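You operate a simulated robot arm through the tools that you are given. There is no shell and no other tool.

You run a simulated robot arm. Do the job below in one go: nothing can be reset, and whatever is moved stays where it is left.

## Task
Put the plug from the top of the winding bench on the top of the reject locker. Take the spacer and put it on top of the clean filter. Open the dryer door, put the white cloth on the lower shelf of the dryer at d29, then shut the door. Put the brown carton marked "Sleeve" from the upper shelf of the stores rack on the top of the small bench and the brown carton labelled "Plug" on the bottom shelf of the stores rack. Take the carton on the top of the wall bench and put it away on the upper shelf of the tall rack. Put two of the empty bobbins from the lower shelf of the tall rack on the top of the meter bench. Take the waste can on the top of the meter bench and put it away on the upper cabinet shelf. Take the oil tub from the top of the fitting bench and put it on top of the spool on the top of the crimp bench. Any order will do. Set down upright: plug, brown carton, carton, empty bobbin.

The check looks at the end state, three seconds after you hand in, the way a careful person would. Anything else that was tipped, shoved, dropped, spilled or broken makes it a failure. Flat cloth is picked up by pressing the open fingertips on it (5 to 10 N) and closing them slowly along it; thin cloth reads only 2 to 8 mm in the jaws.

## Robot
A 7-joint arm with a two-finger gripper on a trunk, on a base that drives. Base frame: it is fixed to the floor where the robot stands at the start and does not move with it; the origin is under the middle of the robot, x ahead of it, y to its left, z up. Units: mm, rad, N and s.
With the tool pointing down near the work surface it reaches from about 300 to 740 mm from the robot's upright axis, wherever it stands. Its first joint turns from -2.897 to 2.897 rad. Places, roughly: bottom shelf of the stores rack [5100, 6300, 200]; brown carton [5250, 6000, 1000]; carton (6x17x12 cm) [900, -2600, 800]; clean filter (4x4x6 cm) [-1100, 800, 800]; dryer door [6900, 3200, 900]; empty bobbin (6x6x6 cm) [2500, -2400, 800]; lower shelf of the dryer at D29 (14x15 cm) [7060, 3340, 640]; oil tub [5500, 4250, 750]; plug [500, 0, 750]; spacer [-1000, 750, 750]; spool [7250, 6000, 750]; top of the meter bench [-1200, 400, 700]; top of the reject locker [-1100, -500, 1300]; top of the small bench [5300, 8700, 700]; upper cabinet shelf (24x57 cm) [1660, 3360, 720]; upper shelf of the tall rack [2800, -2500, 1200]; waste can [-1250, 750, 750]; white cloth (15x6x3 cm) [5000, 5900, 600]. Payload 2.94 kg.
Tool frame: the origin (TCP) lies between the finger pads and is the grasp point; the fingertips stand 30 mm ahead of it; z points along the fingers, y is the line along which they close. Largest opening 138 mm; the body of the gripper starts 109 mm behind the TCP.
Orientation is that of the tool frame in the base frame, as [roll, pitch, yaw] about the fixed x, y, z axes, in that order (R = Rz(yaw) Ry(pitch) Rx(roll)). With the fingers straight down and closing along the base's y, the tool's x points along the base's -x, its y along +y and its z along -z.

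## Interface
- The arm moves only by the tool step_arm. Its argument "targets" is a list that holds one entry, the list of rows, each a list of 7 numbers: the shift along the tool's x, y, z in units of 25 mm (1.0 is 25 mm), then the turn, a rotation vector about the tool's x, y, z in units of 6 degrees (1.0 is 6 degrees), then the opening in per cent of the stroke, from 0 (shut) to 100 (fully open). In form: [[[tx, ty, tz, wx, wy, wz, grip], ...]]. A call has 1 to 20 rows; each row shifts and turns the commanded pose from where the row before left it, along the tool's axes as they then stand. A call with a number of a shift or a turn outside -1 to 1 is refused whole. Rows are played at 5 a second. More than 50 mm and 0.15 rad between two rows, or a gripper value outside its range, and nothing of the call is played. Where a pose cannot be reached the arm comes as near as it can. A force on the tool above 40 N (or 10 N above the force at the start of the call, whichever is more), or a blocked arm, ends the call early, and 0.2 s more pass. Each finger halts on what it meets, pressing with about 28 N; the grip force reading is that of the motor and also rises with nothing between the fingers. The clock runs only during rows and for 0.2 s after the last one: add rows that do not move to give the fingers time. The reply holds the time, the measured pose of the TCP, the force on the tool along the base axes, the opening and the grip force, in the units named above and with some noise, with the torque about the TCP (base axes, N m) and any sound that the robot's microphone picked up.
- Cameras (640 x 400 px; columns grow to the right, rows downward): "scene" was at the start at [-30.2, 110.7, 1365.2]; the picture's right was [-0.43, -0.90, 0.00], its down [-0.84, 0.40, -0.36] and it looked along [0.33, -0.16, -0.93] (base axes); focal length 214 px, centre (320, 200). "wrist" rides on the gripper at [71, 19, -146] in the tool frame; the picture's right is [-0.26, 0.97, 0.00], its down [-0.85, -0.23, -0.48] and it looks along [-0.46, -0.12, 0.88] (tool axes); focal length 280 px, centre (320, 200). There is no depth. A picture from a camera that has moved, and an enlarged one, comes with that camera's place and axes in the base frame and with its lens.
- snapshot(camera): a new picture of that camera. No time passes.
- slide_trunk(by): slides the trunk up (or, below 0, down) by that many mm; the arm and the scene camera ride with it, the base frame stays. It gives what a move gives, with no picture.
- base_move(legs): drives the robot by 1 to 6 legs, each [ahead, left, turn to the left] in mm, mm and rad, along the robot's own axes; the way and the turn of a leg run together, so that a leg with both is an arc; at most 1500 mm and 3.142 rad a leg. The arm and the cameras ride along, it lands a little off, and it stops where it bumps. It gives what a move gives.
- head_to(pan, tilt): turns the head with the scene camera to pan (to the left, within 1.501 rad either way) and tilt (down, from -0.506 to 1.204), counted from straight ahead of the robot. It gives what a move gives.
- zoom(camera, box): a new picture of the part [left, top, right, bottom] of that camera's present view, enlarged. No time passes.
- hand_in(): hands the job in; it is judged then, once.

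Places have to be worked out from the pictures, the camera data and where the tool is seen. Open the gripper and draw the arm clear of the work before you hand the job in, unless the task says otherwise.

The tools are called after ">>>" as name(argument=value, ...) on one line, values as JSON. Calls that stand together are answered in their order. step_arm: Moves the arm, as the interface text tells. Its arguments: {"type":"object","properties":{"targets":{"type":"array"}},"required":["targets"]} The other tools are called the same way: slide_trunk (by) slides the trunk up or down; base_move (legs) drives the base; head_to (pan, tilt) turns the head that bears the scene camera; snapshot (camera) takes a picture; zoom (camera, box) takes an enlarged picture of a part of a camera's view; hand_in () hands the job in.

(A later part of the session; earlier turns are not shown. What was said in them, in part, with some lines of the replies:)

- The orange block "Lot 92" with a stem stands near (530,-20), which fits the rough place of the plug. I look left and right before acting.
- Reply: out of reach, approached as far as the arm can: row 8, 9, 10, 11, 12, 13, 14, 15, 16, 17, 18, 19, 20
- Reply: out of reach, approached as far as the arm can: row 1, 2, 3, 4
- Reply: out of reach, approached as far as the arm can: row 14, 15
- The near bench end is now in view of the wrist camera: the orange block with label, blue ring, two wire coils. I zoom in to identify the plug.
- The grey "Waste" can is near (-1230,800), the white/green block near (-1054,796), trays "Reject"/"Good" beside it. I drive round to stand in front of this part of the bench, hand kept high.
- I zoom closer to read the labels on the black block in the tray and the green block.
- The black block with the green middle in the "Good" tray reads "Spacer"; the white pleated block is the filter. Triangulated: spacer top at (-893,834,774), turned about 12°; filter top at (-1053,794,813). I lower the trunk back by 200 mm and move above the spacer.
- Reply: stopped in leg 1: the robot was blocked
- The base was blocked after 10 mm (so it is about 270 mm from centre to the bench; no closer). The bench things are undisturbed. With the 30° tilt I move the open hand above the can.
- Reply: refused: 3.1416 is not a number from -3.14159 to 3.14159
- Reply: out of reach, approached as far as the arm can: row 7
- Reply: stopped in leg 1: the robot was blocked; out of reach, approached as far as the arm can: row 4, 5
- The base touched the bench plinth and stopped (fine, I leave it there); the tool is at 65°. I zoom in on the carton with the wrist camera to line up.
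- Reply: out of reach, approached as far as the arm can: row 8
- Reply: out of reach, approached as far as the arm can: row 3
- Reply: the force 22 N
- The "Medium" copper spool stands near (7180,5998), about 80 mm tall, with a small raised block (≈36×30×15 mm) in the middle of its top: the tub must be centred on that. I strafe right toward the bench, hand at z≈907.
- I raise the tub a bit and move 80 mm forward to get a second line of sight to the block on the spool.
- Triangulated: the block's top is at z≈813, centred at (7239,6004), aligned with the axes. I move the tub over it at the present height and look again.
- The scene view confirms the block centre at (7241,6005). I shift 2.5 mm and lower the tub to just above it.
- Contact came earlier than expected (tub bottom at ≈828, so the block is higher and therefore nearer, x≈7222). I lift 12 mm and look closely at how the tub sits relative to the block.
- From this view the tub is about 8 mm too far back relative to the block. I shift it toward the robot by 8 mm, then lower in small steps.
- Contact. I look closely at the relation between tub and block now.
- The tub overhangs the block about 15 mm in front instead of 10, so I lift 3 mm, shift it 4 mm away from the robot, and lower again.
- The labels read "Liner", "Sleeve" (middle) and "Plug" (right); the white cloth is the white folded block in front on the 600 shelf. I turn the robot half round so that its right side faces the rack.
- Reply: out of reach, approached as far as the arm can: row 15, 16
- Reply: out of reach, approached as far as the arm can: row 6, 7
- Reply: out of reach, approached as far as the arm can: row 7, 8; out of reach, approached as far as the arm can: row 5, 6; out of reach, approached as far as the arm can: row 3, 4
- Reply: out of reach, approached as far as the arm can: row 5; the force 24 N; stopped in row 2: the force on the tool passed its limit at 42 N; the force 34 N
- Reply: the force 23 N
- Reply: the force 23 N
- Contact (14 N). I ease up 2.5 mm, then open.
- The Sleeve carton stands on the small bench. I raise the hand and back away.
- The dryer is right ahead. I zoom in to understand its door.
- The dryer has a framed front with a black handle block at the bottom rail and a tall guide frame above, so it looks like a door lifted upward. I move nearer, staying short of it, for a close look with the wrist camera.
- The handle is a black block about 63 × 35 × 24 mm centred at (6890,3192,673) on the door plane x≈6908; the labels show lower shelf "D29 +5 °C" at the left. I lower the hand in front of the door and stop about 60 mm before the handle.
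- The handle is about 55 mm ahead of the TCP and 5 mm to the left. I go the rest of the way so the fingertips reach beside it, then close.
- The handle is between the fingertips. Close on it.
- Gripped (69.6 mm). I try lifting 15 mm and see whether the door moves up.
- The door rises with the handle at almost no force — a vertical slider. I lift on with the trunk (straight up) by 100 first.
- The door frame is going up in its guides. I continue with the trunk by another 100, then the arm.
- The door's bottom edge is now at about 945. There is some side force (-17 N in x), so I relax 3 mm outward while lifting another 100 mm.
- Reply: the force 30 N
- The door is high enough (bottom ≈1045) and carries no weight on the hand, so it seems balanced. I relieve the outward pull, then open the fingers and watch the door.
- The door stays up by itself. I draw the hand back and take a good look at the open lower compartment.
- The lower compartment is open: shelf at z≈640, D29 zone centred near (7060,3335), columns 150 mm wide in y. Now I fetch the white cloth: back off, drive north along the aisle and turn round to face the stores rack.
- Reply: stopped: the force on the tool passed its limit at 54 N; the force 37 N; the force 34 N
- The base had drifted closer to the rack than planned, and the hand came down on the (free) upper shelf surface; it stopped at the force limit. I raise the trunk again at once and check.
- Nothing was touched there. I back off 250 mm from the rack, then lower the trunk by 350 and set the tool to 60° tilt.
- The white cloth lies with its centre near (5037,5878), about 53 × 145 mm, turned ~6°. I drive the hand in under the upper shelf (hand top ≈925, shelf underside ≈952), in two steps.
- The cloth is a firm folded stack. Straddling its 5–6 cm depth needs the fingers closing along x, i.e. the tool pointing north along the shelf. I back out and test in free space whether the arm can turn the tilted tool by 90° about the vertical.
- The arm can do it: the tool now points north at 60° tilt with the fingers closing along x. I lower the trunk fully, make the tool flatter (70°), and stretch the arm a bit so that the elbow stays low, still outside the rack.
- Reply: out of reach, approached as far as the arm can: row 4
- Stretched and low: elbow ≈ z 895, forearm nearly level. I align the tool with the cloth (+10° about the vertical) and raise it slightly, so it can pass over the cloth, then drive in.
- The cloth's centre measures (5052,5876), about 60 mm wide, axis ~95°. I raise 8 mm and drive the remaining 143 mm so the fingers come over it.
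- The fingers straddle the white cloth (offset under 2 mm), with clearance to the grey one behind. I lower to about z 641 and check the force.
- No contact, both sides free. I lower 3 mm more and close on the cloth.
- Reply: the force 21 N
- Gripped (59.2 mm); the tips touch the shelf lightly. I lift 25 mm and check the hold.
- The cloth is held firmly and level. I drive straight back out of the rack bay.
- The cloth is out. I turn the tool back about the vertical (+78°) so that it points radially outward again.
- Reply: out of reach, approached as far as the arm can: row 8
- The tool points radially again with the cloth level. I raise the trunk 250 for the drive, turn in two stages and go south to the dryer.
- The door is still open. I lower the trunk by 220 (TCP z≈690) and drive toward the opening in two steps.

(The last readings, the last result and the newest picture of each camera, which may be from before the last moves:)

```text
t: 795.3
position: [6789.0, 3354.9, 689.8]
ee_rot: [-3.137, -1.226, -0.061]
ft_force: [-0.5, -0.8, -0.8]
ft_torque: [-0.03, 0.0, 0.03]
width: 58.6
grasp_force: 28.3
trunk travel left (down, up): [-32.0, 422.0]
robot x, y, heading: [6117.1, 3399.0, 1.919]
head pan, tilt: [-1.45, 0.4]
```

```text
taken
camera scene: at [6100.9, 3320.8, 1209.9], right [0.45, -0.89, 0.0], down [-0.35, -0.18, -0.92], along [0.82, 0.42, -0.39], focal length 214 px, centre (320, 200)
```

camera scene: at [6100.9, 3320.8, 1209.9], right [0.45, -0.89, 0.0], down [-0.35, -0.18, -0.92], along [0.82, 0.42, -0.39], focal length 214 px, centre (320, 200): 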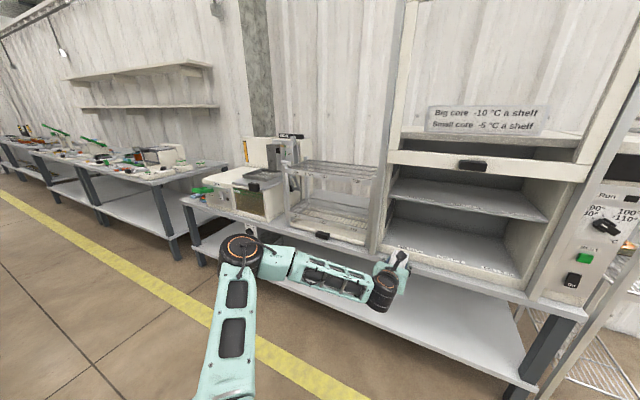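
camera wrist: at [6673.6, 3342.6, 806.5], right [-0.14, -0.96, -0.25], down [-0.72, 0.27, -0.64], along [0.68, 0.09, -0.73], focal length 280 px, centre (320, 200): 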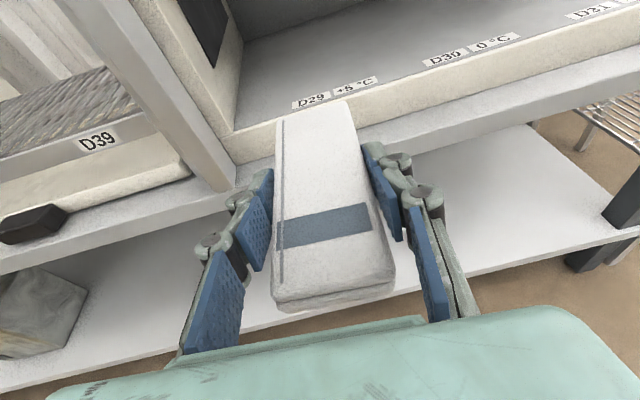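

Lined up: label D29 straight ahead, left guide post clear by ~35 mm. I continue into the opening.

>>> base_move(legs=[[-66, -138, 0]])

>>> snapshot(camera="wrist")

>>> snapshot(camera="scene")

```text
t: 797.2
position: [6939.3, 3341.3, 690.5]
ee_rot: [-3.137, -1.225, -0.061]
ft_force: [0.2, 0.1, -0.1]
ft_torque: [-0.02, 0.0, -0.03]
width: 58.8
grasp_force: 28.3
trunk travel left (down, up): [-32.0, 422.0]
robot x, y, heading: [6271.6, 3387.2, 1.922]
head pan, tilt: [-1.45, 0.4]
```

```text
taken
camera wrist: at [6824.7, 3328.1, 806.5], right [-0.14, -0.96, -0.25], down [-0.72, 0.27, -0.64], along [0.68, 0.09, -0.73], focal length 280 px, centre (320, 200)
```

wrist: 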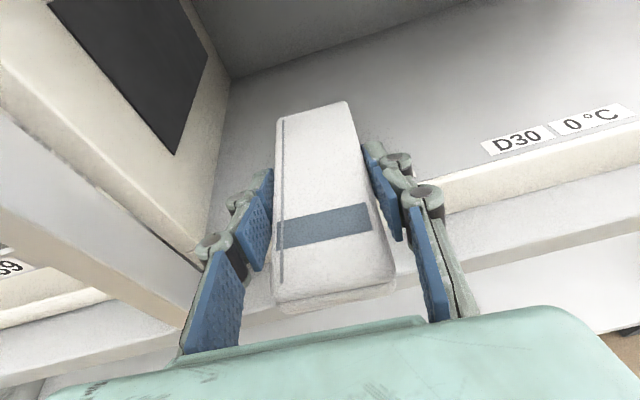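

```text
taken
camera scene: at [6251.9, 3305.8, 1209.9], right [0.45, -0.89, 0.0], down [-0.35, -0.18, -0.92], along [0.82, 0.42, -0.39], focal length 214 px, centre (320, 200)
```

scene: 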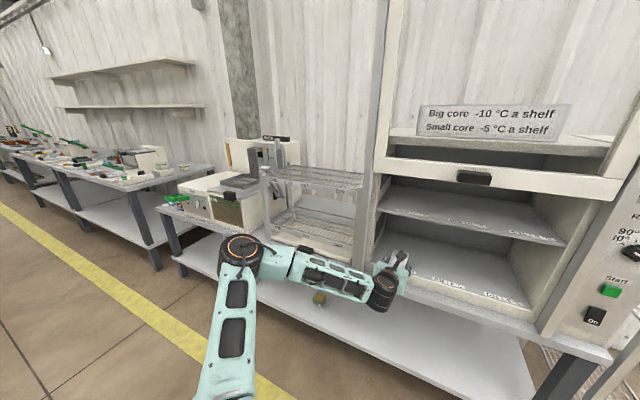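

>>> base_move(legs=[[-37, -94, 0]])

>>> snapshot(camera="wrist")

>>> zoom(camera="scene", box=[330, 180, 530, 340])

```text
t: 798.6
position: [7040.1, 3339.2, 690.4]
ee_rot: [-3.136, -1.226, -0.062]
ft_force: [-0.1, -0.3, 0.2]
ft_torque: [-0.03, 0.02, 0.01]
width: 58.8
grasp_force: 27.9
trunk travel left (down, up): [-32.0, 422.0]
robot x, y, heading: [6372.6, 3378.6, 1.924]
head pan, tilt: [-1.45, 0.4]
```

```text
taken
camera wrist: at [6925.6, 3326.1, 806.5], right [-0.14, -0.96, -0.25], down [-0.72, 0.27, -0.64], along [0.68, 0.09, -0.73], focal length 280 px, centre (320, 200)
```

wrist: 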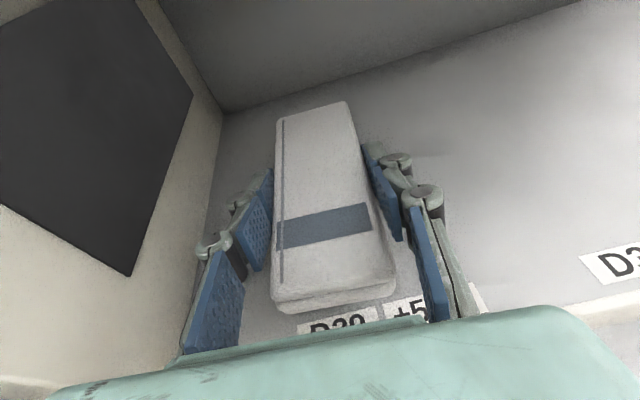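

```text
2.50 times, centred on (430, 260) of scene
camera zoom: at [6352.9, 3303.5, 1209.9], right [0.45, -0.89, 0.0], down [-0.35, -0.18, -0.92], along [0.82, 0.42, -0.39], focal length 536 px, centre (45, 50)
```

zoom: 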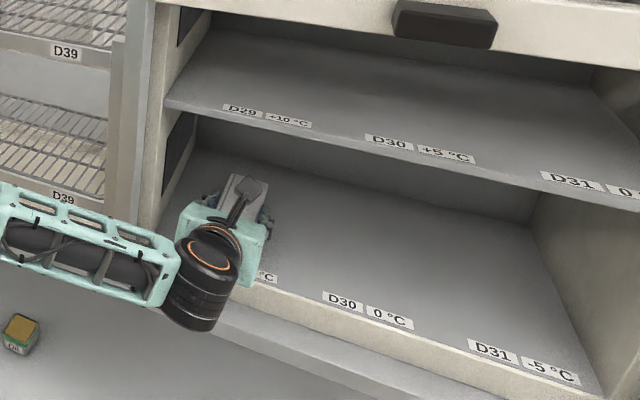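

The cloth hangs over D29 in the lower compartment. I lower it in small steps.

>>> step_arm(targets=[[[-0.3, 0, 0.11, 0, 0, 0, 20], [-0.3, 0, 0.11, 0, 0, 0, 20], [0, 0, 0, 0, 0, 0, 20]]])

```text
t: 799.5
position: [7041.1, 3338.6, 672.6]
ee_rot: [-3.136, -1.227, -0.06]
ft_force: [0.2, -1.0, -0.7]
ft_torque: [-0.02, 0.03, 0.01]
width: 58.9
grasp_force: 28.0
trunk travel left (down, up): [-32.0, 422.0]
robot x, y, heading: [6370.5, 3382.3, 1.926]
head pan, tilt: [-1.45, 0.4]
```

>>> step_arm(targets=[[[-0.1, 0, 0.037, 0, 0, 0, 20], [0, 0, 0, 0, 0, 0, 20]]])

```text
t: 800.0
position: [7040.9, 3339.0, 669.6]
ee_rot: [-3.136, -1.226, -0.062]
ft_force: [0.6, 0.5, -1.2]
ft_torque: [-0.04, 0.0, 0.0]
width: 58.6
grasp_force: 27.7
trunk travel left (down, up): [-32.0, 422.0]
robot x, y, heading: [6369.4, 3380.9, 1.921]
head pan, tilt: [-1.45, 0.4]
```

>>> step_arm(targets=[[[-0.1, 0, 0.037, 0, 0, 0, 20], [0, 0, 0, 0, 0, 0, 20]]])

```text
t: 800.6
position: [7041.7, 3338.6, 667.7]
ee_rot: [-3.136, -1.224, -0.062]
ft_force: [0.2, -0.1, -1.1]
ft_torque: [-0.02, 0.02, 0.03]
width: 59.1
grasp_force: 27.8
trunk travel left (down, up): [-32.0, 422.0]
robot x, y, heading: [6368.5, 3381.5, 1.917]
head pan, tilt: [-1.45, 0.4]
```

>>> step_arm(targets=[[[-0.1, 0, 0.037, 0, 0, 0, 20], [0, 0, 0, 0, 0, 0, 20]]])

```text
t: 801.2
position: [7040.8, 3335.2, 666.9]
ee_rot: [-3.136, -1.222, -0.067]
ft_force: [0.8, -3.3, 8.8]
ft_torque: [-0.13, -0.76, -0.35]
width: 59.0
grasp_force: 28.0
trunk travel left (down, up): [-32.0, 422.0]
robot x, y, heading: [6373.2, 3383.9, 1.916]
head pan, tilt: [-1.45, 0.4]
```

Contact (9 N). I ease off a little and open the fingers by about 7 mm each side.

>>> step_arm(targets=[[[0.05, 0, -0.018, 0, 0, 0, 20], [0, 0, 0, 0, 0, 0, 44], [0, 0, 0, 0, 0, 0, 46], [0, 0, 0, 0, 0, 0, 50], [0, 0, 0, 0, 0, 0, 54], [0, 0, 0, 0, 0, 0, 54]]])

>>> snapshot(camera="wrist")

>>> zoom(camera="scene", box=[330, 180, 530, 340])

```text
t: 802.6
position: [7041.3, 3339.1, 667.5]
ee_rot: [-3.136, -1.222, -0.059]
ft_force: [-0.5, -0.7, -0.2]
ft_torque: [-0.01, 0.0, 0.0]
width: 74.4
grasp_force: 0.1
trunk travel left (down, up): [-32.0, 422.0]
robot x, y, heading: [6372.7, 3382.9, 1.92]
head pan, tilt: [-1.45, 0.4]
```

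```text
taken
camera wrist: at [6926.4, 3326.0, 783.4], right [-0.14, -0.96, -0.25], down [-0.72, 0.27, -0.63], along [0.68, 0.09, -0.73], focal length 280 px, centre (320, 200)
```

wrist: 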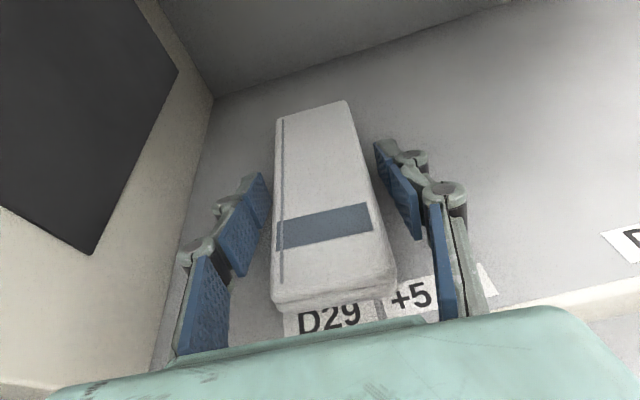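

```text
2.50 times, centred on (430, 260) of scene
camera zoom: at [6352.9, 3303.5, 1209.9], right [0.45, -0.89, 0.0], down [-0.35, -0.18, -0.92], along [0.82, 0.42, -0.39], focal length 536 px, centre (45, 50)
```

zoom: 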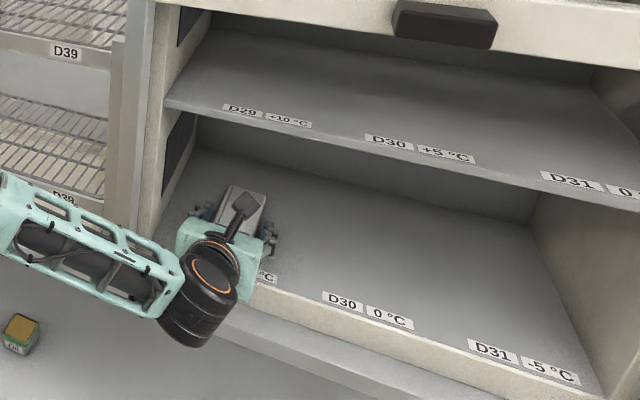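

The cloth lies on D29. I raise the fingers above it and back out with the base.

>>> step_arm(targets=[[[0.47, 0, -0.17, 0, 0, 0, 54], [0.94, 0, -0.343, 0, 0, 0, 54], [0, 0, 0, 0, 0, 0, 54]]])

>>> base_move(legs=[[105, 290, 0]])

>>> snapshot(camera="wrist")

>>> snapshot(camera="scene")

```text
t: 803.5
position: [7042.2, 3340.8, 705.6]
ee_rot: [-3.137, -1.223, -0.059]
ft_force: [0.7, 0.4, -0.3]
ft_torque: [0.02, -0.01, -0.01]
width: 74.5
grasp_force: 0.1
trunk travel left (down, up): [-32.0, 422.0]
robot x, y, heading: [6371.3, 3381.6, 1.916]
head pan, tilt: [-1.45, 0.4]
```

```text
t: 806.6
position: [6730.8, 3337.7, 706.2]
ee_rot: [-3.136, -1.225, -0.061]
ft_force: [-0.1, 0.2, -0.7]
ft_torque: [0.02, 0.0, -0.02]
width: 74.4
grasp_force: 0.1
trunk travel left (down, up): [-32.0, 422.0]
robot x, y, heading: [6059.4, 3384.5, 1.92]
head pan, tilt: [-1.45, 0.4]
```

```text
taken
camera wrist: at [6616.1, 3324.8, 822.0], right [-0.14, -0.96, -0.25], down [-0.72, 0.27, -0.64], along [0.68, 0.09, -0.73], focal length 280 px, centre (320, 200)
```

wrist: 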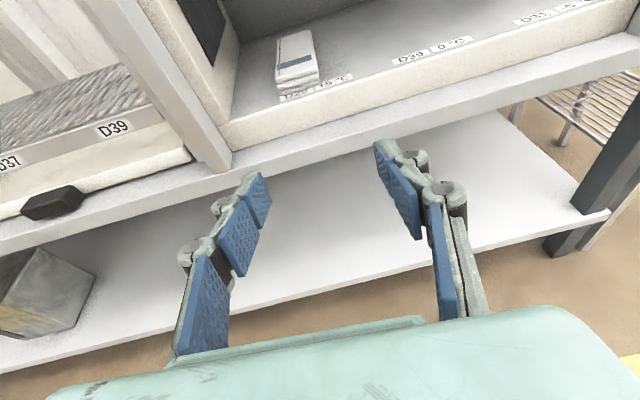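

```text
taken
camera scene: at [6042.8, 3301.9, 1209.9], right [0.45, -0.89, 0.0], down [-0.35, -0.18, -0.92], along [0.82, 0.42, -0.39], focal length 214 px, centre (320, 200)
```

scene: 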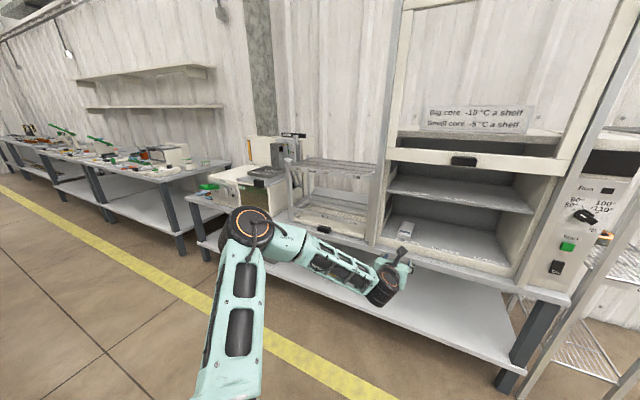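

The cloth lies neatly at D29. Now to shut the door: I raise the trunk, bring the tool back to 50° tilt and line up with the handle.

>>> slide_trunk(by=415)

>>> step_arm(targets=[[[-0.5, 0, -0.9, 0, -0.85, 0, 65], [-0.6, 0, -0.5, 0, -0.85, 0, 65], [-0.6, 0, 0, 0, -0.85, 0, 65], [-0.6, 0, 0.3, 0, -0.82, 0, 65], [0, 0, 0, 0, 0, 0, 65]]])

>>> snapshot(camera="scene")

```text
refused: 415 is not a number from -400 to 400
```

```text
t: 807.8
position: [6677.0, 3340.1, 663.4]
ee_rot: [-3.136, -0.871, -0.06]
ft_force: [1.2, -0.7, 1.0]
ft_torque: [0.0, -0.01, 0.02]
width: 89.7
grasp_force: 0.0
trunk travel left (down, up): [-32.0, 422.0]
robot x, y, heading: [6060.3, 3381.7, 1.919]
head pan, tilt: [-1.45, 0.4]
```

```text
taken
camera scene: at [6042.8, 3301.9, 1209.9], right [0.45, -0.89, 0.0], down [-0.35, -0.18, -0.92], along [0.82, 0.42, -0.39], focal length 214 px, centre (320, 200)
```

scene: 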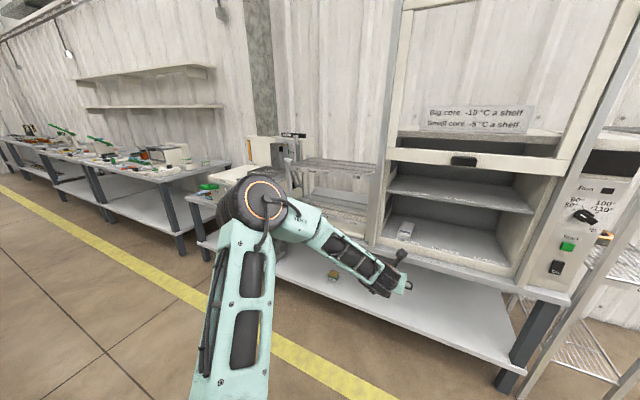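

>>> slide_trunk(by=400)

>>> base_move(legs=[[-170, -40, 0]])

>>> snapshot(camera="wrist")

>>> snapshot(camera="scene")

```text
t: 811.6
position: [6677.1, 3340.6, 1063.9]
ee_rot: [-3.139, -0.872, -0.058]
ft_force: [0.9, 0.7, 0.6]
ft_torque: [0.01, -0.01, 0.05]
width: 89.8
grasp_force: 0.1
trunk travel left (down, up): [-432.0, 22.0]
robot x, y, heading: [6060.0, 3384.8, 1.92]
head pan, tilt: [-1.45, 0.4]
```

```text
t: 813.1
position: [6773.2, 3196.7, 1063.9]
ee_rot: [-3.136, -0.872, -0.057]
ft_force: [1.2, 0.1, -0.2]
ft_torque: [0.01, 0.04, -0.01]
width: 89.5
grasp_force: 0.1
trunk travel left (down, up): [-432.0, 22.0]
robot x, y, heading: [6156.8, 3236.6, 1.923]
head pan, tilt: [-1.45, 0.4]
```

```text
taken
camera wrist: at [6704.0, 3180.9, 1211.8], right [-0.22, -0.95, -0.2], down [-0.9, 0.28, -0.34], along [0.38, 0.11, -0.92], focal length 280 px, centre (320, 200)
```

wrist: 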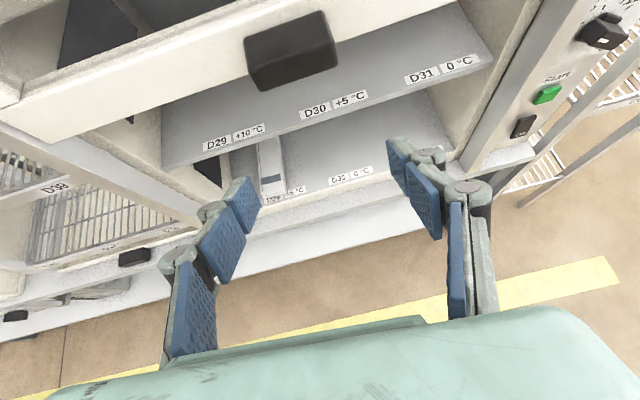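

```text
taken
camera scene: at [6138.1, 3156.9, 1609.9], right [0.45, -0.89, 0.0], down [-0.35, -0.18, -0.92], along [0.82, 0.42, -0.39], focal length 214 px, centre (320, 200)
```

scene: 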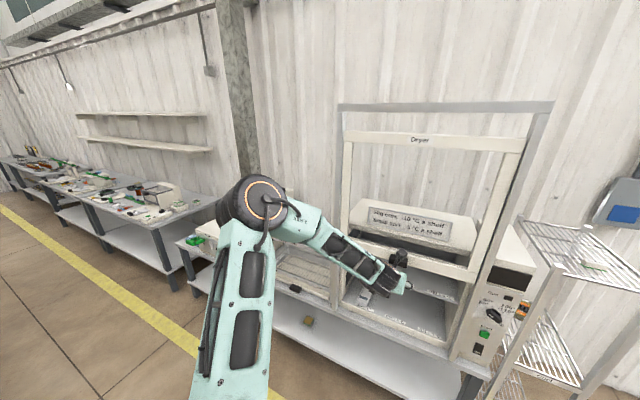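

The handle is where I left it. I advance to it as before.

>>> step_arm(targets=[[[0.765, -0.037, 0.825, 0, 0, 0, 65], [0.765, -0.037, 0.825, 0, 0, 0, 65], [0.765, -0.037, 0.825, 0, 0, 0, 65], [0, 0, 0, 0, 0, 0, 65]]])

>>> snapshot(camera="wrist")

```text
t: 814.1
position: [6854.9, 3192.8, 1068.9]
ee_rot: [-3.137, -0.871, -0.055]
ft_force: [-0.3, -0.3, 0.5]
ft_torque: [0.0, 0.01, 0.0]
width: 89.9
grasp_force: 0.1
trunk travel left (down, up): [-432.0, 22.0]
robot x, y, heading: [6152.3, 3238.0, 1.923]
head pan, tilt: [-1.45, 0.4]
```

```text
taken
camera wrist: at [6786.5, 3177.9, 1217.3], right [-0.22, -0.95, -0.2], down [-0.9, 0.28, -0.34], along [0.38, 0.11, -0.92], focal length 280 px, centre (320, 200)
```

wrist: 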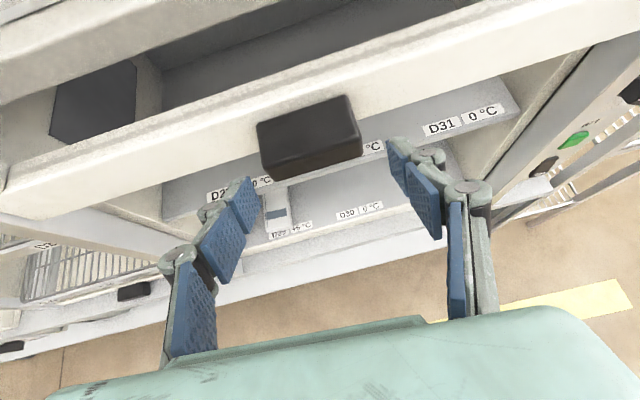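

>>> step_arm(targets=[[[0.405, -0.06, 0.468, 0, 0, 0, 65], [0.405, -0.06, 0.468, 0, 0, 0, 65], [0, 0, 0, 0, 0, 0, 65]]])

>>> snapshot(camera="wrist")

```text
t: 814.9
position: [6885.4, 3196.0, 1069.5]
ee_rot: [-3.138, -0.871, -0.057]
ft_force: [-0.2, 0.1, -0.6]
ft_torque: [0.0, -0.01, 0.0]
width: 89.6
grasp_force: 0.0
trunk travel left (down, up): [-432.0, 22.0]
robot x, y, heading: [6154.0, 3233.2, 1.922]
head pan, tilt: [-1.45, 0.4]
```

```text
taken
camera wrist: at [6817.3, 3180.3, 1218.4], right [-0.22, -0.95, -0.2], down [-0.9, 0.28, -0.34], along [0.38, 0.11, -0.92], focal length 280 px, centre (320, 200)
```

wrist: 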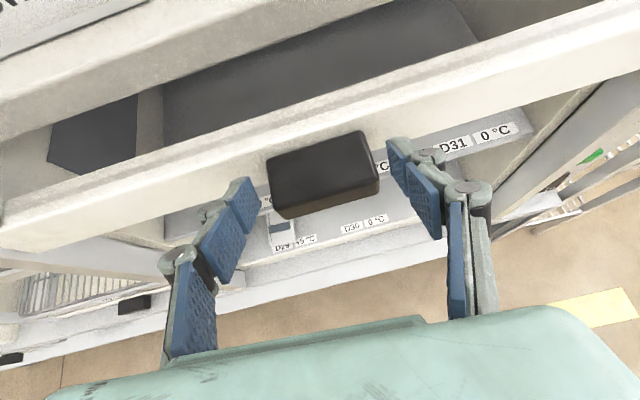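

Same relation as when I let go of it. I close on the handle.

>>> step_arm(targets=[[[0, 0, 0, 0, 0, 0, 55], [0, 0, 0, 0, 0, 0, 48], [0, 0, 0, 0, 0, 0, 35], [0, 0, 0, 0, 0, 0, 30], [0, 0, 0, 0, 0, 0, 30]]])

>>> slide_trunk(by=-100)

>>> snapshot(camera="scene")

```text
t: 816.1
position: [6885.5, 3194.4, 1070.4]
ee_rot: [-3.139, -0.873, -0.053]
ft_force: [-1.3, -2.9, 0.8]
ft_torque: [-0.45, 0.05, 0.6]
width: 70.4
grasp_force: 45.5
trunk travel left (down, up): [-432.0, 22.0]
robot x, y, heading: [6153.1, 3233.9, 1.92]
head pan, tilt: [-1.45, 0.4]
```

```text
t: 817.4
position: [6883.7, 3195.1, 969.2]
ee_rot: [-3.137, -0.87, -0.058]
ft_force: [1.1, -7.4, -0.1]
ft_torque: [-0.64, -1.07, 1.61]
width: 70.3
grasp_force: 44.9
trunk travel left (down, up): [-332.0, 122.0]
robot x, y, heading: [6161.9, 3235.5, 1.922]
head pan, tilt: [-1.45, 0.4]
```

```text
taken
camera scene: at [6137.8, 3156.7, 1509.8], right [0.45, -0.89, 0.0], down [-0.35, -0.18, -0.92], along [0.82, 0.42, -0.39], focal length 214 px, centre (320, 200)
```

scene: 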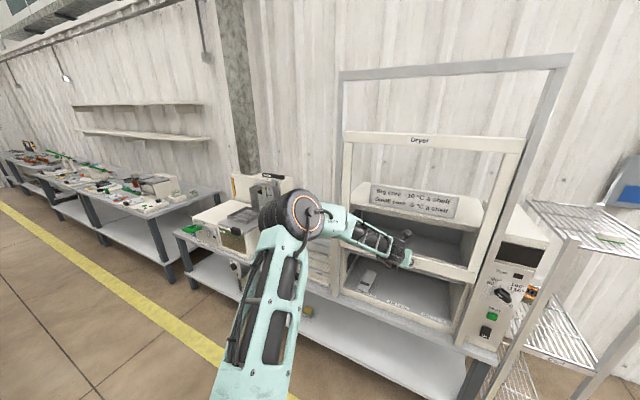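

The door comes down with the hand. I continue with -200, then the last part slowly.

>>> slide_trunk(by=-200)

>>> slide_trunk(by=-90)

>>> snapshot(camera="scene")

```text
t: 819.6
position: [6884.1, 3196.1, 769.1]
ee_rot: [-3.138, -0.871, -0.058]
ft_force: [2.0, -8.8, 0.5]
ft_torque: [-0.26, -1.07, 1.12]
width: 70.0
grasp_force: 45.0
trunk travel left (down, up): [-132.0, 322.0]
robot x, y, heading: [6157.0, 3236.9, 1.918]
head pan, tilt: [-1.45, 0.4]
```

```text
t: 820.9
position: [6884.4, 3193.6, 679.0]
ee_rot: [-3.14, -0.872, -0.057]
ft_force: [2.4, -9.8, -0.7]
ft_torque: [-0.38, -1.22, 1.24]
width: 70.3
grasp_force: 44.7
trunk travel left (down, up): [-42.0, 412.0]
robot x, y, heading: [6154.8, 3235.9, 1.922]
head pan, tilt: [-1.45, 0.4]
```

```text
taken
camera scene: at [6137.8, 3156.9, 1219.8], right [0.45, -0.89, 0.0], down [-0.35, -0.18, -0.92], along [0.82, 0.42, -0.39], focal length 214 px, centre (320, 200)
```

scene: 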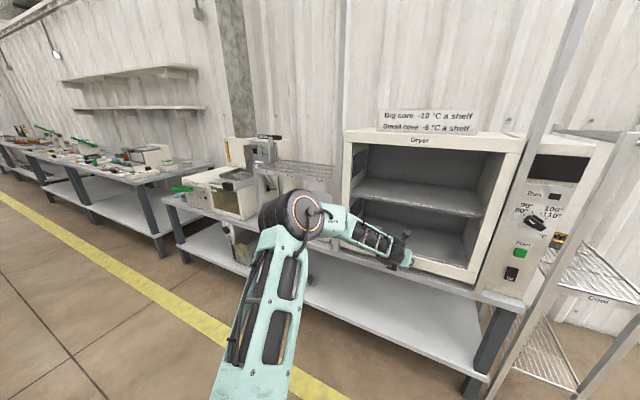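

About 10 mm left. I lower the last part by small arm steps, watching the force.

>>> step_arm(targets=[[[-0.15, 0, 0.126, 0, 0, 0, 30], [-0.1, 0, 0.084, 0, 0, 0, 30], [0, 0, 0, 0, 0, 0, 30]]])

```text
t: 821.7
position: [6885.0, 3195.7, 673.6]
ee_rot: [-3.139, -0.874, -0.056]
ft_force: [2.7, -12.8, 4.2]
ft_torque: [-0.62, -0.31, 1.38]
width: 70.1
grasp_force: 44.8
trunk travel left (down, up): [-42.0, 412.0]
robot x, y, heading: [6152.9, 3235.2, 1.926]
head pan, tilt: [-1.45, 0.4]
```

>>> step_arm(targets=[[[-0.09, 0, 0.0755, 0, 0, 0, 30], [0, 0, 0, 0, 0, 0, 30]]])

```text
t: 822.3
position: [6885.4, 3195.3, 670.6]
ee_rot: [-3.141, -0.872, -0.055]
ft_force: [5.6, -11.0, 3.8]
ft_torque: [-1.15, -0.18, 0.76]
width: 70.3
grasp_force: 44.8
trunk travel left (down, up): [-42.0, 412.0]
robot x, y, heading: [6153.9, 3234.3, 1.924]
head pan, tilt: [-1.45, 0.4]
```

>>> step_arm(targets=[[[-0.06, 0, 0.05, 0, 0, 0, 30], [0, 0, 0, 0, 0, 0, 30]]])

```text
t: 822.9
position: [6884.5, 3195.3, 669.2]
ee_rot: [-3.138, -0.874, -0.057]
ft_force: [7.0, -11.6, 7.6]
ft_torque: [-1.35, 0.21, 0.56]
width: 70.2
grasp_force: 44.5
trunk travel left (down, up): [-42.0, 412.0]
robot x, y, heading: [6156.2, 3238.0, 1.924]
head pan, tilt: [-1.45, 0.4]
```

>>> step_arm(targets=[[[-0.06, 0, 0.05, 0, 0, 0, 30], [0, 0, 0, 0, 0, 0, 30]]])

```text
t: 823.5
position: [6885.7, 3195.9, 667.8]
ee_rot: [-3.136, -0.875, -0.056]
ft_force: [5.6, -8.5, 16.6]
ft_torque: [-0.85, 0.03, 0.6]
width: 70.5
grasp_force: 44.9
trunk travel left (down, up): [-42.0, 412.0]
robot x, y, heading: [6156.8, 3238.4, 1.918]
head pan, tilt: [-1.45, 0.4]
```

>>> step_arm(targets=[[[-0.06, 0, 0.05, 0, 0, 0, 30], [0, 0, 0, 0, 0, 0, 30]]])

>>> snapshot(camera="wrist")

>>> zoom(camera="scene", box=[330, 110, 530, 290])

```text
t: 824.1
position: [6885.2, 3195.0, 668.7]
ee_rot: [-3.138, -0.881, -0.056]
ft_force: [-1.1, -6.5, 27.1]
ft_torque: [-0.54, -0.25, 1.15]
width: 70.1
grasp_force: 44.7
trunk travel left (down, up): [-42.0, 412.0]
robot x, y, heading: [6154.7, 3236.8, 1.92]
head pan, tilt: [-1.45, 0.4]
```

```text
taken
camera wrist: at [6815.7, 3179.6, 816.7], right [-0.22, -0.95, -0.2], down [-0.89, 0.28, -0.35], along [0.39, 0.11, -0.91], focal length 280 px, centre (320, 200)
```

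wrist: 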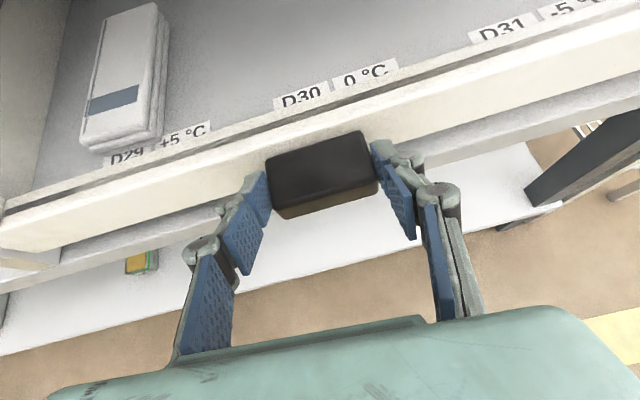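

```text
2.22 times, centred on (430, 200) of scene
camera zoom: at [6134.4, 3157.3, 1220.1], right [0.45, -0.89, 0.0], down [-0.34, -0.18, -0.92], along [0.82, 0.42, -0.39], focal length 477 px, centre (76, 200)
```

zoom: 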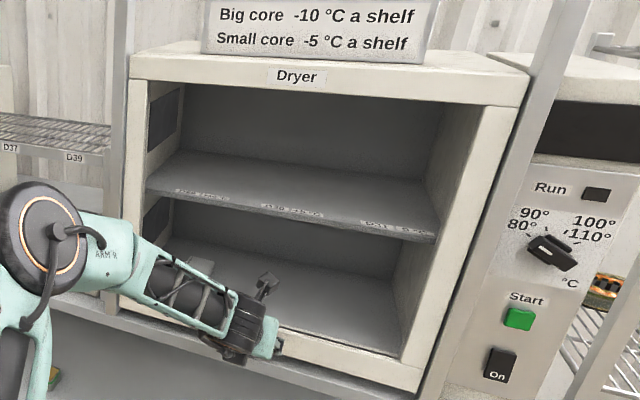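

The door meets its stop (27 N). I relax the push by 1.5 mm and open the fingers, then compare with how it looked at the start.

>>> step_arm(targets=[[[0.1, 0, -0.084, 0, 0, 0, 30], [0, 0, 0, 0, 0, 0, 30]]])

>>> step_arm(targets=[[[0, 0, 0, 0, 0, 0, 52], [0, 0, 0, 0, 0, 0, 56], [0, 0, 0, 0, 0, 0, 62], [0, 0, 0, 0, 0, 0, 65], [0, 0, 0, 0, 0, 0, 65]]])

>>> snapshot(camera="wrist")

```text
t: 824.7
position: [6885.3, 3194.6, 668.3]
ee_rot: [-3.137, -0.873, -0.055]
ft_force: [-5.2, -5.6, 22.3]
ft_torque: [-0.38, -0.57, 1.2]
width: 70.3
grasp_force: 45.2
trunk travel left (down, up): [-42.0, 412.0]
robot x, y, heading: [6153.1, 3236.3, 1.918]
head pan, tilt: [-1.45, 0.4]
```

```text
t: 825.9
position: [6886.4, 3196.5, 665.8]
ee_rot: [-3.138, -0.874, -0.055]
ft_force: [-0.4, 0.2, 0.7]
ft_torque: [-0.03, 0.02, 0.03]
width: 89.8
grasp_force: 0.0
trunk travel left (down, up): [-42.0, 412.0]
robot x, y, heading: [6156.5, 3238.8, 1.918]
head pan, tilt: [-1.45, 0.4]
```

```text
taken
camera wrist: at [6818.2, 3180.5, 814.5], right [-0.22, -0.95, -0.2], down [-0.9, 0.28, -0.34], along [0.38, 0.11, -0.92], focal length 280 px, centre (320, 200)
```

wrist: 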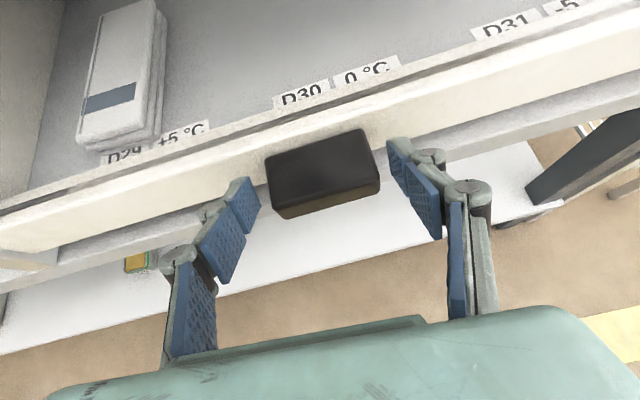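

>>> zoom(camera="wrist", box=[60, 50, 420, 230])

>>> zoom(camera="scene", box=[330, 110, 530, 290])

```text
1.78 times, centred on (240, 140) of wrist
camera zoom: at [6818.2, 3180.5, 814.5], right [-0.22, -0.95, -0.2], down [-0.9, 0.28, -0.34], along [0.38, 0.11, -0.92], focal length 498 px, centre (462, 307)
```

zoom: 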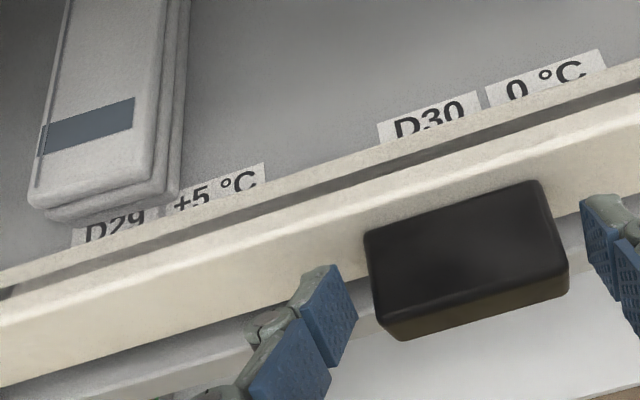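

```text
2.22 times, centred on (430, 200) of scene
camera zoom: at [6137.7, 3157.4, 1219.9], right [0.45, -0.89, 0.0], down [-0.35, -0.18, -0.92], along [0.82, 0.42, -0.39], focal length 477 px, centre (76, 200)
```

zoom: 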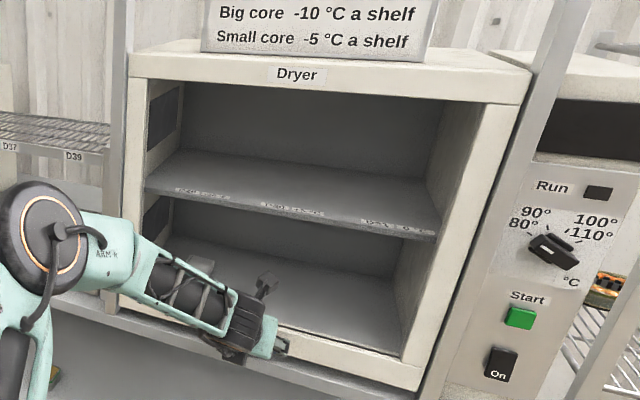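

The handle sits about 5 mm higher than when I first found it: the fingertips reached the ledge before the door was fully down. I withdraw the fingers, close them, and will press the handle down from above.

>>> step_arm(targets=[[[-0.643, 0, -0.766, 0, 0, 0, 65], [-0.643, 0, -0.766, 0, 0, 0, 65], [-0.643, 0, -0.766, 0, 0, 0, 50], [0.766, 0, -0.643, 0, 0, 0, 30], [0.766, 0, -0.643, 0, 0, 0, 10], [0.766, 0, -0.643, 0, 0, 0, 0], [0, 0, 0, 0, 0, 0, 0], [0, 0, 0, 0, 0, 0, 0]]])

>>> snapshot(camera="wrist")

```text
t: 827.7
position: [6810.8, 3199.3, 741.2]
ee_rot: [-3.138, -0.873, -0.057]
ft_force: [0.2, 0.0, 0.3]
ft_torque: [-0.01, 0.03, -0.01]
width: 0.1
grasp_force: 28.0
trunk travel left (down, up): [-42.0, 412.0]
robot x, y, heading: [6156.6, 3237.5, 1.923]
head pan, tilt: [-1.45, 0.4]
```

```text
taken
camera wrist: at [6742.7, 3183.6, 891.0], right [-0.22, -0.95, -0.2], down [-0.9, 0.28, -0.34], along [0.38, 0.11, -0.92], focal length 280 px, centre (320, 200)
```

wrist: 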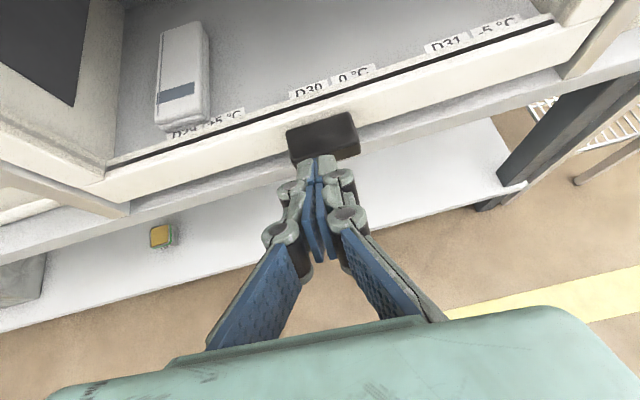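

>>> step_arm(targets=[[[0.593, 0.028, 0.707, 0, 0, 0, 0], [0.593, 0.028, 0.707, 0, 0, 0, 0], [0.593, 0.028, 0.707, 0, 0, 0, 0], [-0.766, 0, 0.643, 0, 0, 0, 0], [0, 0, 0, 0, 0, 0, 0]]])

>>> snapshot(camera="wrist")

>>> zoom(camera="scene", box=[380, 210, 480, 300])

```text
t: 828.9
position: [6879.1, 3193.2, 719.4]
ee_rot: [-3.139, -0.872, -0.055]
ft_force: [0.3, 0.2, 0.0]
ft_torque: [0.01, 0.01, -0.03]
width: 0.2
grasp_force: 27.9
trunk travel left (down, up): [-42.0, 412.0]
robot x, y, heading: [6154.7, 3234.5, 1.918]
head pan, tilt: [-1.45, 0.4]
```

```text
taken
camera wrist: at [6811.3, 3177.8, 866.9], right [-0.22, -0.95, -0.2], down [-0.9, 0.28, -0.34], along [0.38, 0.11, -0.92], focal length 280 px, centre (320, 200)
```

wrist: 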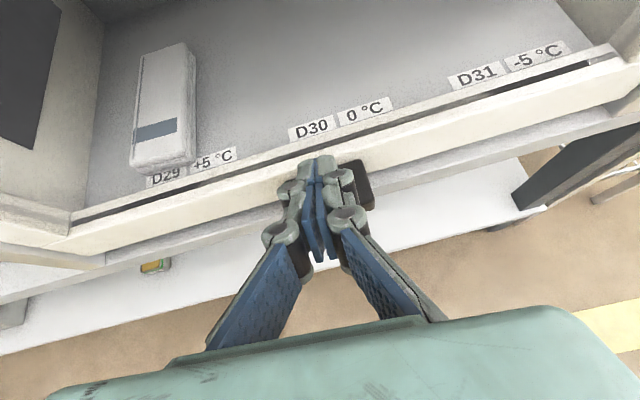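

```text
4.44 times, centred on (430, 255) of scene
camera zoom: at [6137.7, 3157.4, 1219.9], right [0.45, -0.89, 0.0], down [-0.35, -0.18, -0.92], along [0.82, 0.42, -0.39], focal length 953 px, centre (-169, -44)
```

zoom: 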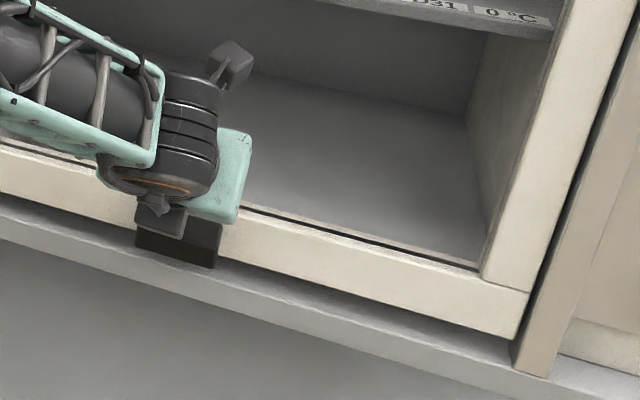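

>>> step_arm(targets=[[[-0.3, 0, 0.252, 0, 0, 0, 0], [-0.1, 0, 0.084, 0, 0, 0, 0], [0, 0, 0, 0, 0, 0, 0]]])

```text
t: 829.7
position: [6879.7, 3194.2, 704.4]
ee_rot: [-3.138, -0.87, -0.055]
ft_force: [-0.9, 0.5, 0.3]
ft_torque: [0.0, -0.02, -0.05]
width: 0.1
grasp_force: 27.9
trunk travel left (down, up): [-42.0, 412.0]
robot x, y, heading: [6157.0, 3240.6, 1.919]
head pan, tilt: [-1.45, 0.4]
```

>>> step_arm(targets=[[[-0.1, 0, 0.084, 0, 0, 0, 0], [0, 0, 0, 0, 0, 0, 0]]])

```text
t: 830.3
position: [6878.6, 3194.4, 700.5]
ee_rot: [-3.139, -0.87, -0.056]
ft_force: [-0.3, -0.2, 0.4]
ft_torque: [0.05, -0.01, 0.02]
width: 0.0
grasp_force: 27.8
trunk travel left (down, up): [-42.0, 412.0]
robot x, y, heading: [6153.8, 3237.2, 1.921]
head pan, tilt: [-1.45, 0.4]
```

>>> step_arm(targets=[[[-0.1, 0, 0.084, 0, 0, 0, 0], [0, 0, 0, 0, 0, 0, 0]]])

```text
t: 830.9
position: [6878.9, 3194.2, 697.5]
ee_rot: [-3.137, -0.871, -0.055]
ft_force: [-0.2, -0.1, 0.2]
ft_torque: [0.01, 0.03, -0.01]
width: 0.0
grasp_force: 28.0
trunk travel left (down, up): [-42.0, 412.0]
robot x, y, heading: [6153.2, 3236.3, 1.922]
head pan, tilt: [-1.45, 0.4]
```

>>> step_arm(targets=[[[-0.1, 0, 0.084, 0, 0, 0, 0], [0, 0, 0, 0, 0, 0, 0]]])

>>> snapshot(camera="wrist")

```text
t: 831.5
position: [6879.2, 3195.2, 693.3]
ee_rot: [-3.138, -0.87, -0.055]
ft_force: [-0.2, -0.7, -0.4]
ft_torque: [-0.03, 0.0, 0.0]
width: 0.0
grasp_force: 28.4
trunk travel left (down, up): [-42.0, 412.0]
robot x, y, heading: [6155.5, 3236.0, 1.922]
head pan, tilt: [-1.45, 0.4]
```

```text
taken
camera wrist: at [6811.1, 3179.1, 841.8], right [-0.22, -0.95, -0.2], down [-0.9, 0.28, -0.34], along [0.38, 0.11, -0.92], focal length 280 px, centre (320, 200)
```

wrist: 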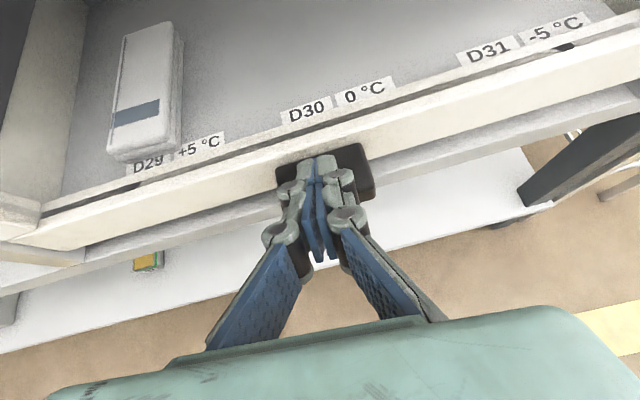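

>>> step_arm(targets=[[[-0.1, 0, 0.084, 0, 0, 0, 0], [0, 0, 0, 0, 0, 0, 0]]])

```text
t: 832.1
position: [6878.9, 3195.3, 688.4]
ee_rot: [-3.139, -0.873, -0.056]
ft_force: [-0.2, -0.5, 0.1]
ft_torque: [-0.01, -0.01, -0.02]
width: 0.0
grasp_force: 28.2
trunk travel left (down, up): [-42.0, 412.0]
robot x, y, heading: [6152.7, 3237.7, 1.921]
head pan, tilt: [-1.45, 0.4]
```

>>> step_arm(targets=[[[-0.1, 0, 0.084, 0, 0, 0, 0], [0, 0, 0, 0, 0, 0, 0]]])

```text
t: 832.7
position: [6879.0, 3194.7, 685.6]
ee_rot: [-3.138, -0.873, -0.055]
ft_force: [0.1, -0.4, -0.1]
ft_torque: [-0.03, 0.01, -0.02]
width: 0.0
grasp_force: 28.6
trunk travel left (down, up): [-42.0, 412.0]
robot x, y, heading: [6154.7, 3232.9, 1.92]
head pan, tilt: [-1.45, 0.4]
```

>>> step_arm(targets=[[[-0.08, 0, 0.067, 0, 0, 0, 0], [0, 0, 0, 0, 0, 0, 0]]])

```text
t: 833.3
position: [6879.3, 3194.6, 686.4]
ee_rot: [-3.138, -0.875, -0.054]
ft_force: [-2.7, -0.2, 7.7]
ft_torque: [-0.03, -0.03, -0.02]
width: 5.7
grasp_force: 28.2
trunk travel left (down, up): [-42.0, 412.0]
robot x, y, heading: [6155.2, 3242.2, 1.925]
head pan, tilt: [-1.45, 0.4]
```

Contact with the handle top at TCP z≈686. I push down further in 2 mm steps to see whether the door still moves.

>>> step_arm(targets=[[[-0.07, 0, 0.059, 0, 0, 0, 0], [0, 0, 0, 0, 0, 0, 0]]])

```text
t: 833.9
position: [6878.3, 3193.9, 685.7]
ee_rot: [-3.137, -0.878, -0.055]
ft_force: [-2.5, 1.9, 20.2]
ft_torque: [0.02, -0.19, 0.06]
width: 5.8
grasp_force: 28.0
trunk travel left (down, up): [-42.0, 412.0]
robot x, y, heading: [6155.9, 3236.5, 1.924]
head pan, tilt: [-1.45, 0.4]
```

>>> step_arm(targets=[[[-0.06, 0, 0.05, 0, 0, 0, 0], [0, 0, 0, 0, 0, 0, 0]]])

```text
t: 834.5
position: [6878.9, 3194.0, 685.1]
ee_rot: [-3.136, -0.882, -0.057]
ft_force: [-5.7, 2.6, 33.4]
ft_torque: [0.04, -0.27, -0.05]
width: 5.8
grasp_force: 28.5
trunk travel left (down, up): [-42.0, 412.0]
robot x, y, heading: [6153.3, 3238.8, 1.922]
head pan, tilt: [-1.45, 0.4]
```

A solid stop at 33 N with no movement, and the handle top (≈657) is at the height first measured: the door is shut. I withdraw, and compare with the very first closed view from the same place.

>>> step_arm(targets=[[[0.3, 0, -0.252, 0, 0, 0, 0], [0.5, 0, -0.42, 0, 0, 0, 0], [-0.643, 0, -0.766, 0, 0, 0, 30], [-0.643, 0, -0.766, 0, 0, 0, 65], [-0.643, 0, -0.766, 0, 0, 0, 65], [-0.643, 0, -0.766, 0, 0, 0, 65], [0, 0, 0, 0, 0, 0, 65]]])

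>>> slide_trunk(by=205)

>>> snapshot(camera="wrist")

>>> zoom(camera="wrist", box=[190, 90, 510, 230])

```text
t: 836.1
position: [6779.8, 3198.6, 704.9]
ee_rot: [-3.138, -0.871, -0.057]
ft_force: [-0.4, 1.2, 0.6]
ft_torque: [0.01, 0.01, 0.02]
width: 89.8
grasp_force: 0.2
trunk travel left (down, up): [-42.0, 412.0]
robot x, y, heading: [6156.6, 3237.4, 1.917]
head pan, tilt: [-1.45, 0.4]
```

```text
t: 838.3
position: [6780.5, 3199.0, 909.8]
ee_rot: [-3.139, -0.872, -0.055]
ft_force: [-0.1, 0.3, 0.1]
ft_torque: [0.02, -0.02, 0.01]
width: 89.8
grasp_force: 0.1
trunk travel left (down, up): [-247.0, 207.0]
robot x, y, heading: [6152.3, 3235.4, 1.922]
head pan, tilt: [-1.45, 0.4]
```

```text
taken
camera wrist: at [6711.7, 3183.4, 1059.6], right [-0.22, -0.95, -0.2], down [-0.9, 0.28, -0.34], along [0.38, 0.11, -0.92], focal length 280 px, centre (320, 200)
```

wrist: 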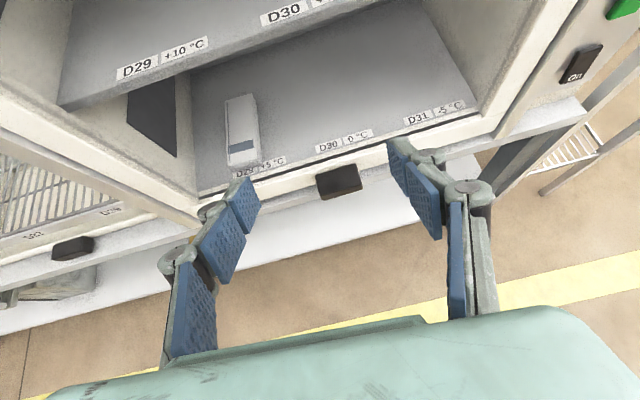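

```text
2.00 times, centred on (350, 160) of wrist
camera zoom: at [6711.7, 3183.4, 1059.6], right [-0.22, -0.95, -0.2], down [-0.9, 0.28, -0.34], along [0.38, 0.11, -0.92], focal length 561 px, centre (260, 280)
```

zoom: 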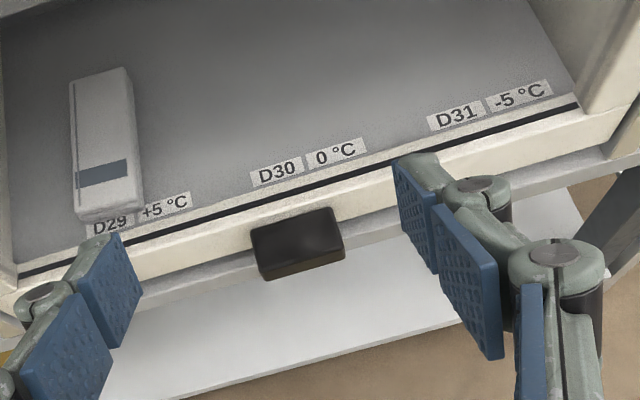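

Same picture as at the beginning: the black seal line and labels sit exactly as before, so the door is fully shut with the cloth inside at D29. I back away from the dryer and check the tub on the spool from here.

>>> base_move(legs=[[105, 285, 0]])

>>> head_to(pan=-0.7, tilt=0.2)

>>> snapshot(camera="scene")

```text
t: 841.4
position: [6475.5, 3195.4, 911.2]
ee_rot: [-3.138, -0.873, -0.059]
ft_force: [0.1, 0.2, 0.6]
ft_torque: [0.01, 0.03, 0.01]
width: 89.9
grasp_force: 0.0
trunk travel left (down, up): [-247.0, 207.0]
robot x, y, heading: [5850.6, 3235.6, 1.917]
head pan, tilt: [-1.45, 0.4]
```

```text
t: 842.5
position: [6476.0, 3197.1, 911.1]
ee_rot: [-3.138, -0.873, -0.059]
ft_force: [0.1, 0.4, -0.3]
ft_torque: [0.04, 0.03, 0.03]
width: 89.6
grasp_force: 0.1
trunk travel left (down, up): [-247.0, 207.0]
robot x, y, heading: [5851.0, 3239.0, 1.923]
head pan, tilt: [-0.7, 0.201]
```

```text
taken
camera scene: at [5783.1, 3203.1, 1443.5], right [0.94, -0.35, 0.0], down [-0.07, -0.19, -0.98], along [0.34, 0.92, -0.2], focal length 214 px, centre (320, 200)
```

scene: 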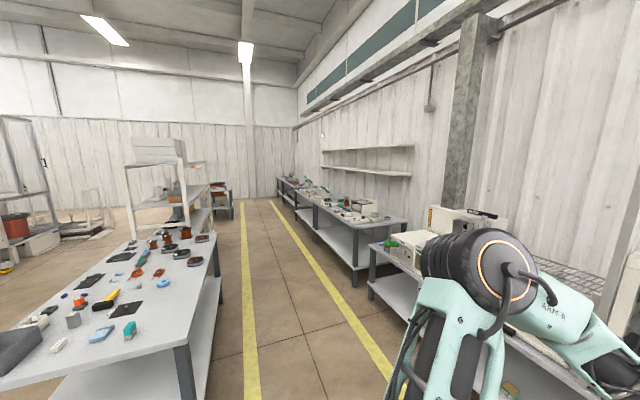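

>>> zoom(camera="scene", box=[310, 180, 370, 230])

>>> zoom(camera="scene", box=[115, 125, 245, 260])

```text
8.00 times, centred on (340, 205) of scene
camera zoom: at [5783.1, 3203.1, 1443.5], right [0.94, -0.35, 0.0], down [-0.07, -0.19, -0.98], along [0.34, 0.92, -0.2], focal length 1716 px, centre (160, 160)
```

zoom: 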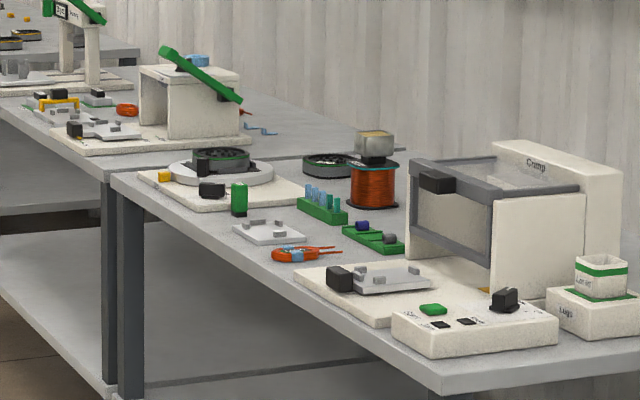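

```text
2.96 times, centred on (180, 192) of scene
camera zoom: at [5783.1, 3203.1, 1443.5], right [0.94, -0.35, 0.0], down [-0.07, -0.19, -0.98], along [0.34, 0.92, -0.2], focal length 636 px, centre (735, 222)
```

zoom: 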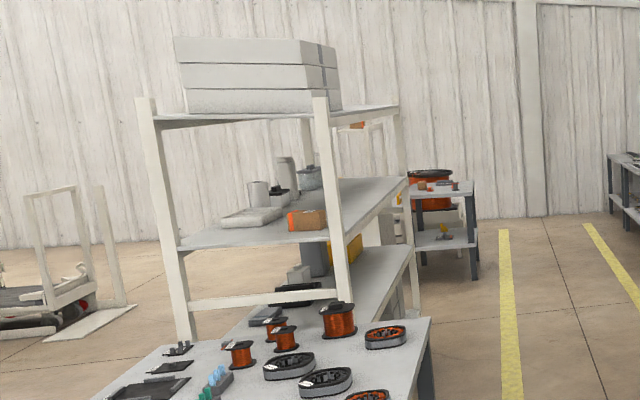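

Everything checks out: the tub stands on the spool, the Sleeve carton on the small bench, the rack is undisturbed, the dryer is shut. The gripper is open and the arm is clear, so I hand the job in.

>>> hand_in()

```text
The job is handed in.
```

I did every item on the list and handed the job in; it's now with the checker. What I know at hand-in:

- **Plug:** it stands upright on the reject locker. I took it to be the orange block with the pin, labelled "Lot 92". It isn't labelled "plug", but its place and shape fit.
- **Spacer:** it sits centred on top of the clean filter.
- **White cloth:** it lies on the lower shelf of the dryer at D29, lengthwise into the dryer. The door is shut; pressing 33 N on the handle didn't move it further.
- **"Sleeve" carton:** it stands on the small bench.
- **"Plug" carton:** it stands on the bottom shelf of the stores rack. I set it down once on the shelf above to change my grip.
- **Wall bench carton:** it stands upright on the upper shelf of the tall rack.
- **Empty bobbins:** two stand upright on the meter bench.
- **Waste can:** it stands on the upper cabinet shelf, between the oil jar and the shelf end.
- **Oil tub:** it rests on the raised block on top of the spool. I saw it still standing there just before handing in.

Some contacts went harder than planned:

- **Bench bumps:** the base touched the meter bench and the wall bench once each.
- **Stores rack:** a drive landed short and the hand came down on a free part of the upper shelf, stopping at 54 N. While setting the "Plug" carton on the shelf below, I also pressed to 42 N.

I saw nothing shifted or tipped in the pictures after these. I didn't go back to the meter bench, the reject locker or the tall rack for a last look before handing in; those rest on the checks I made when placing things there.
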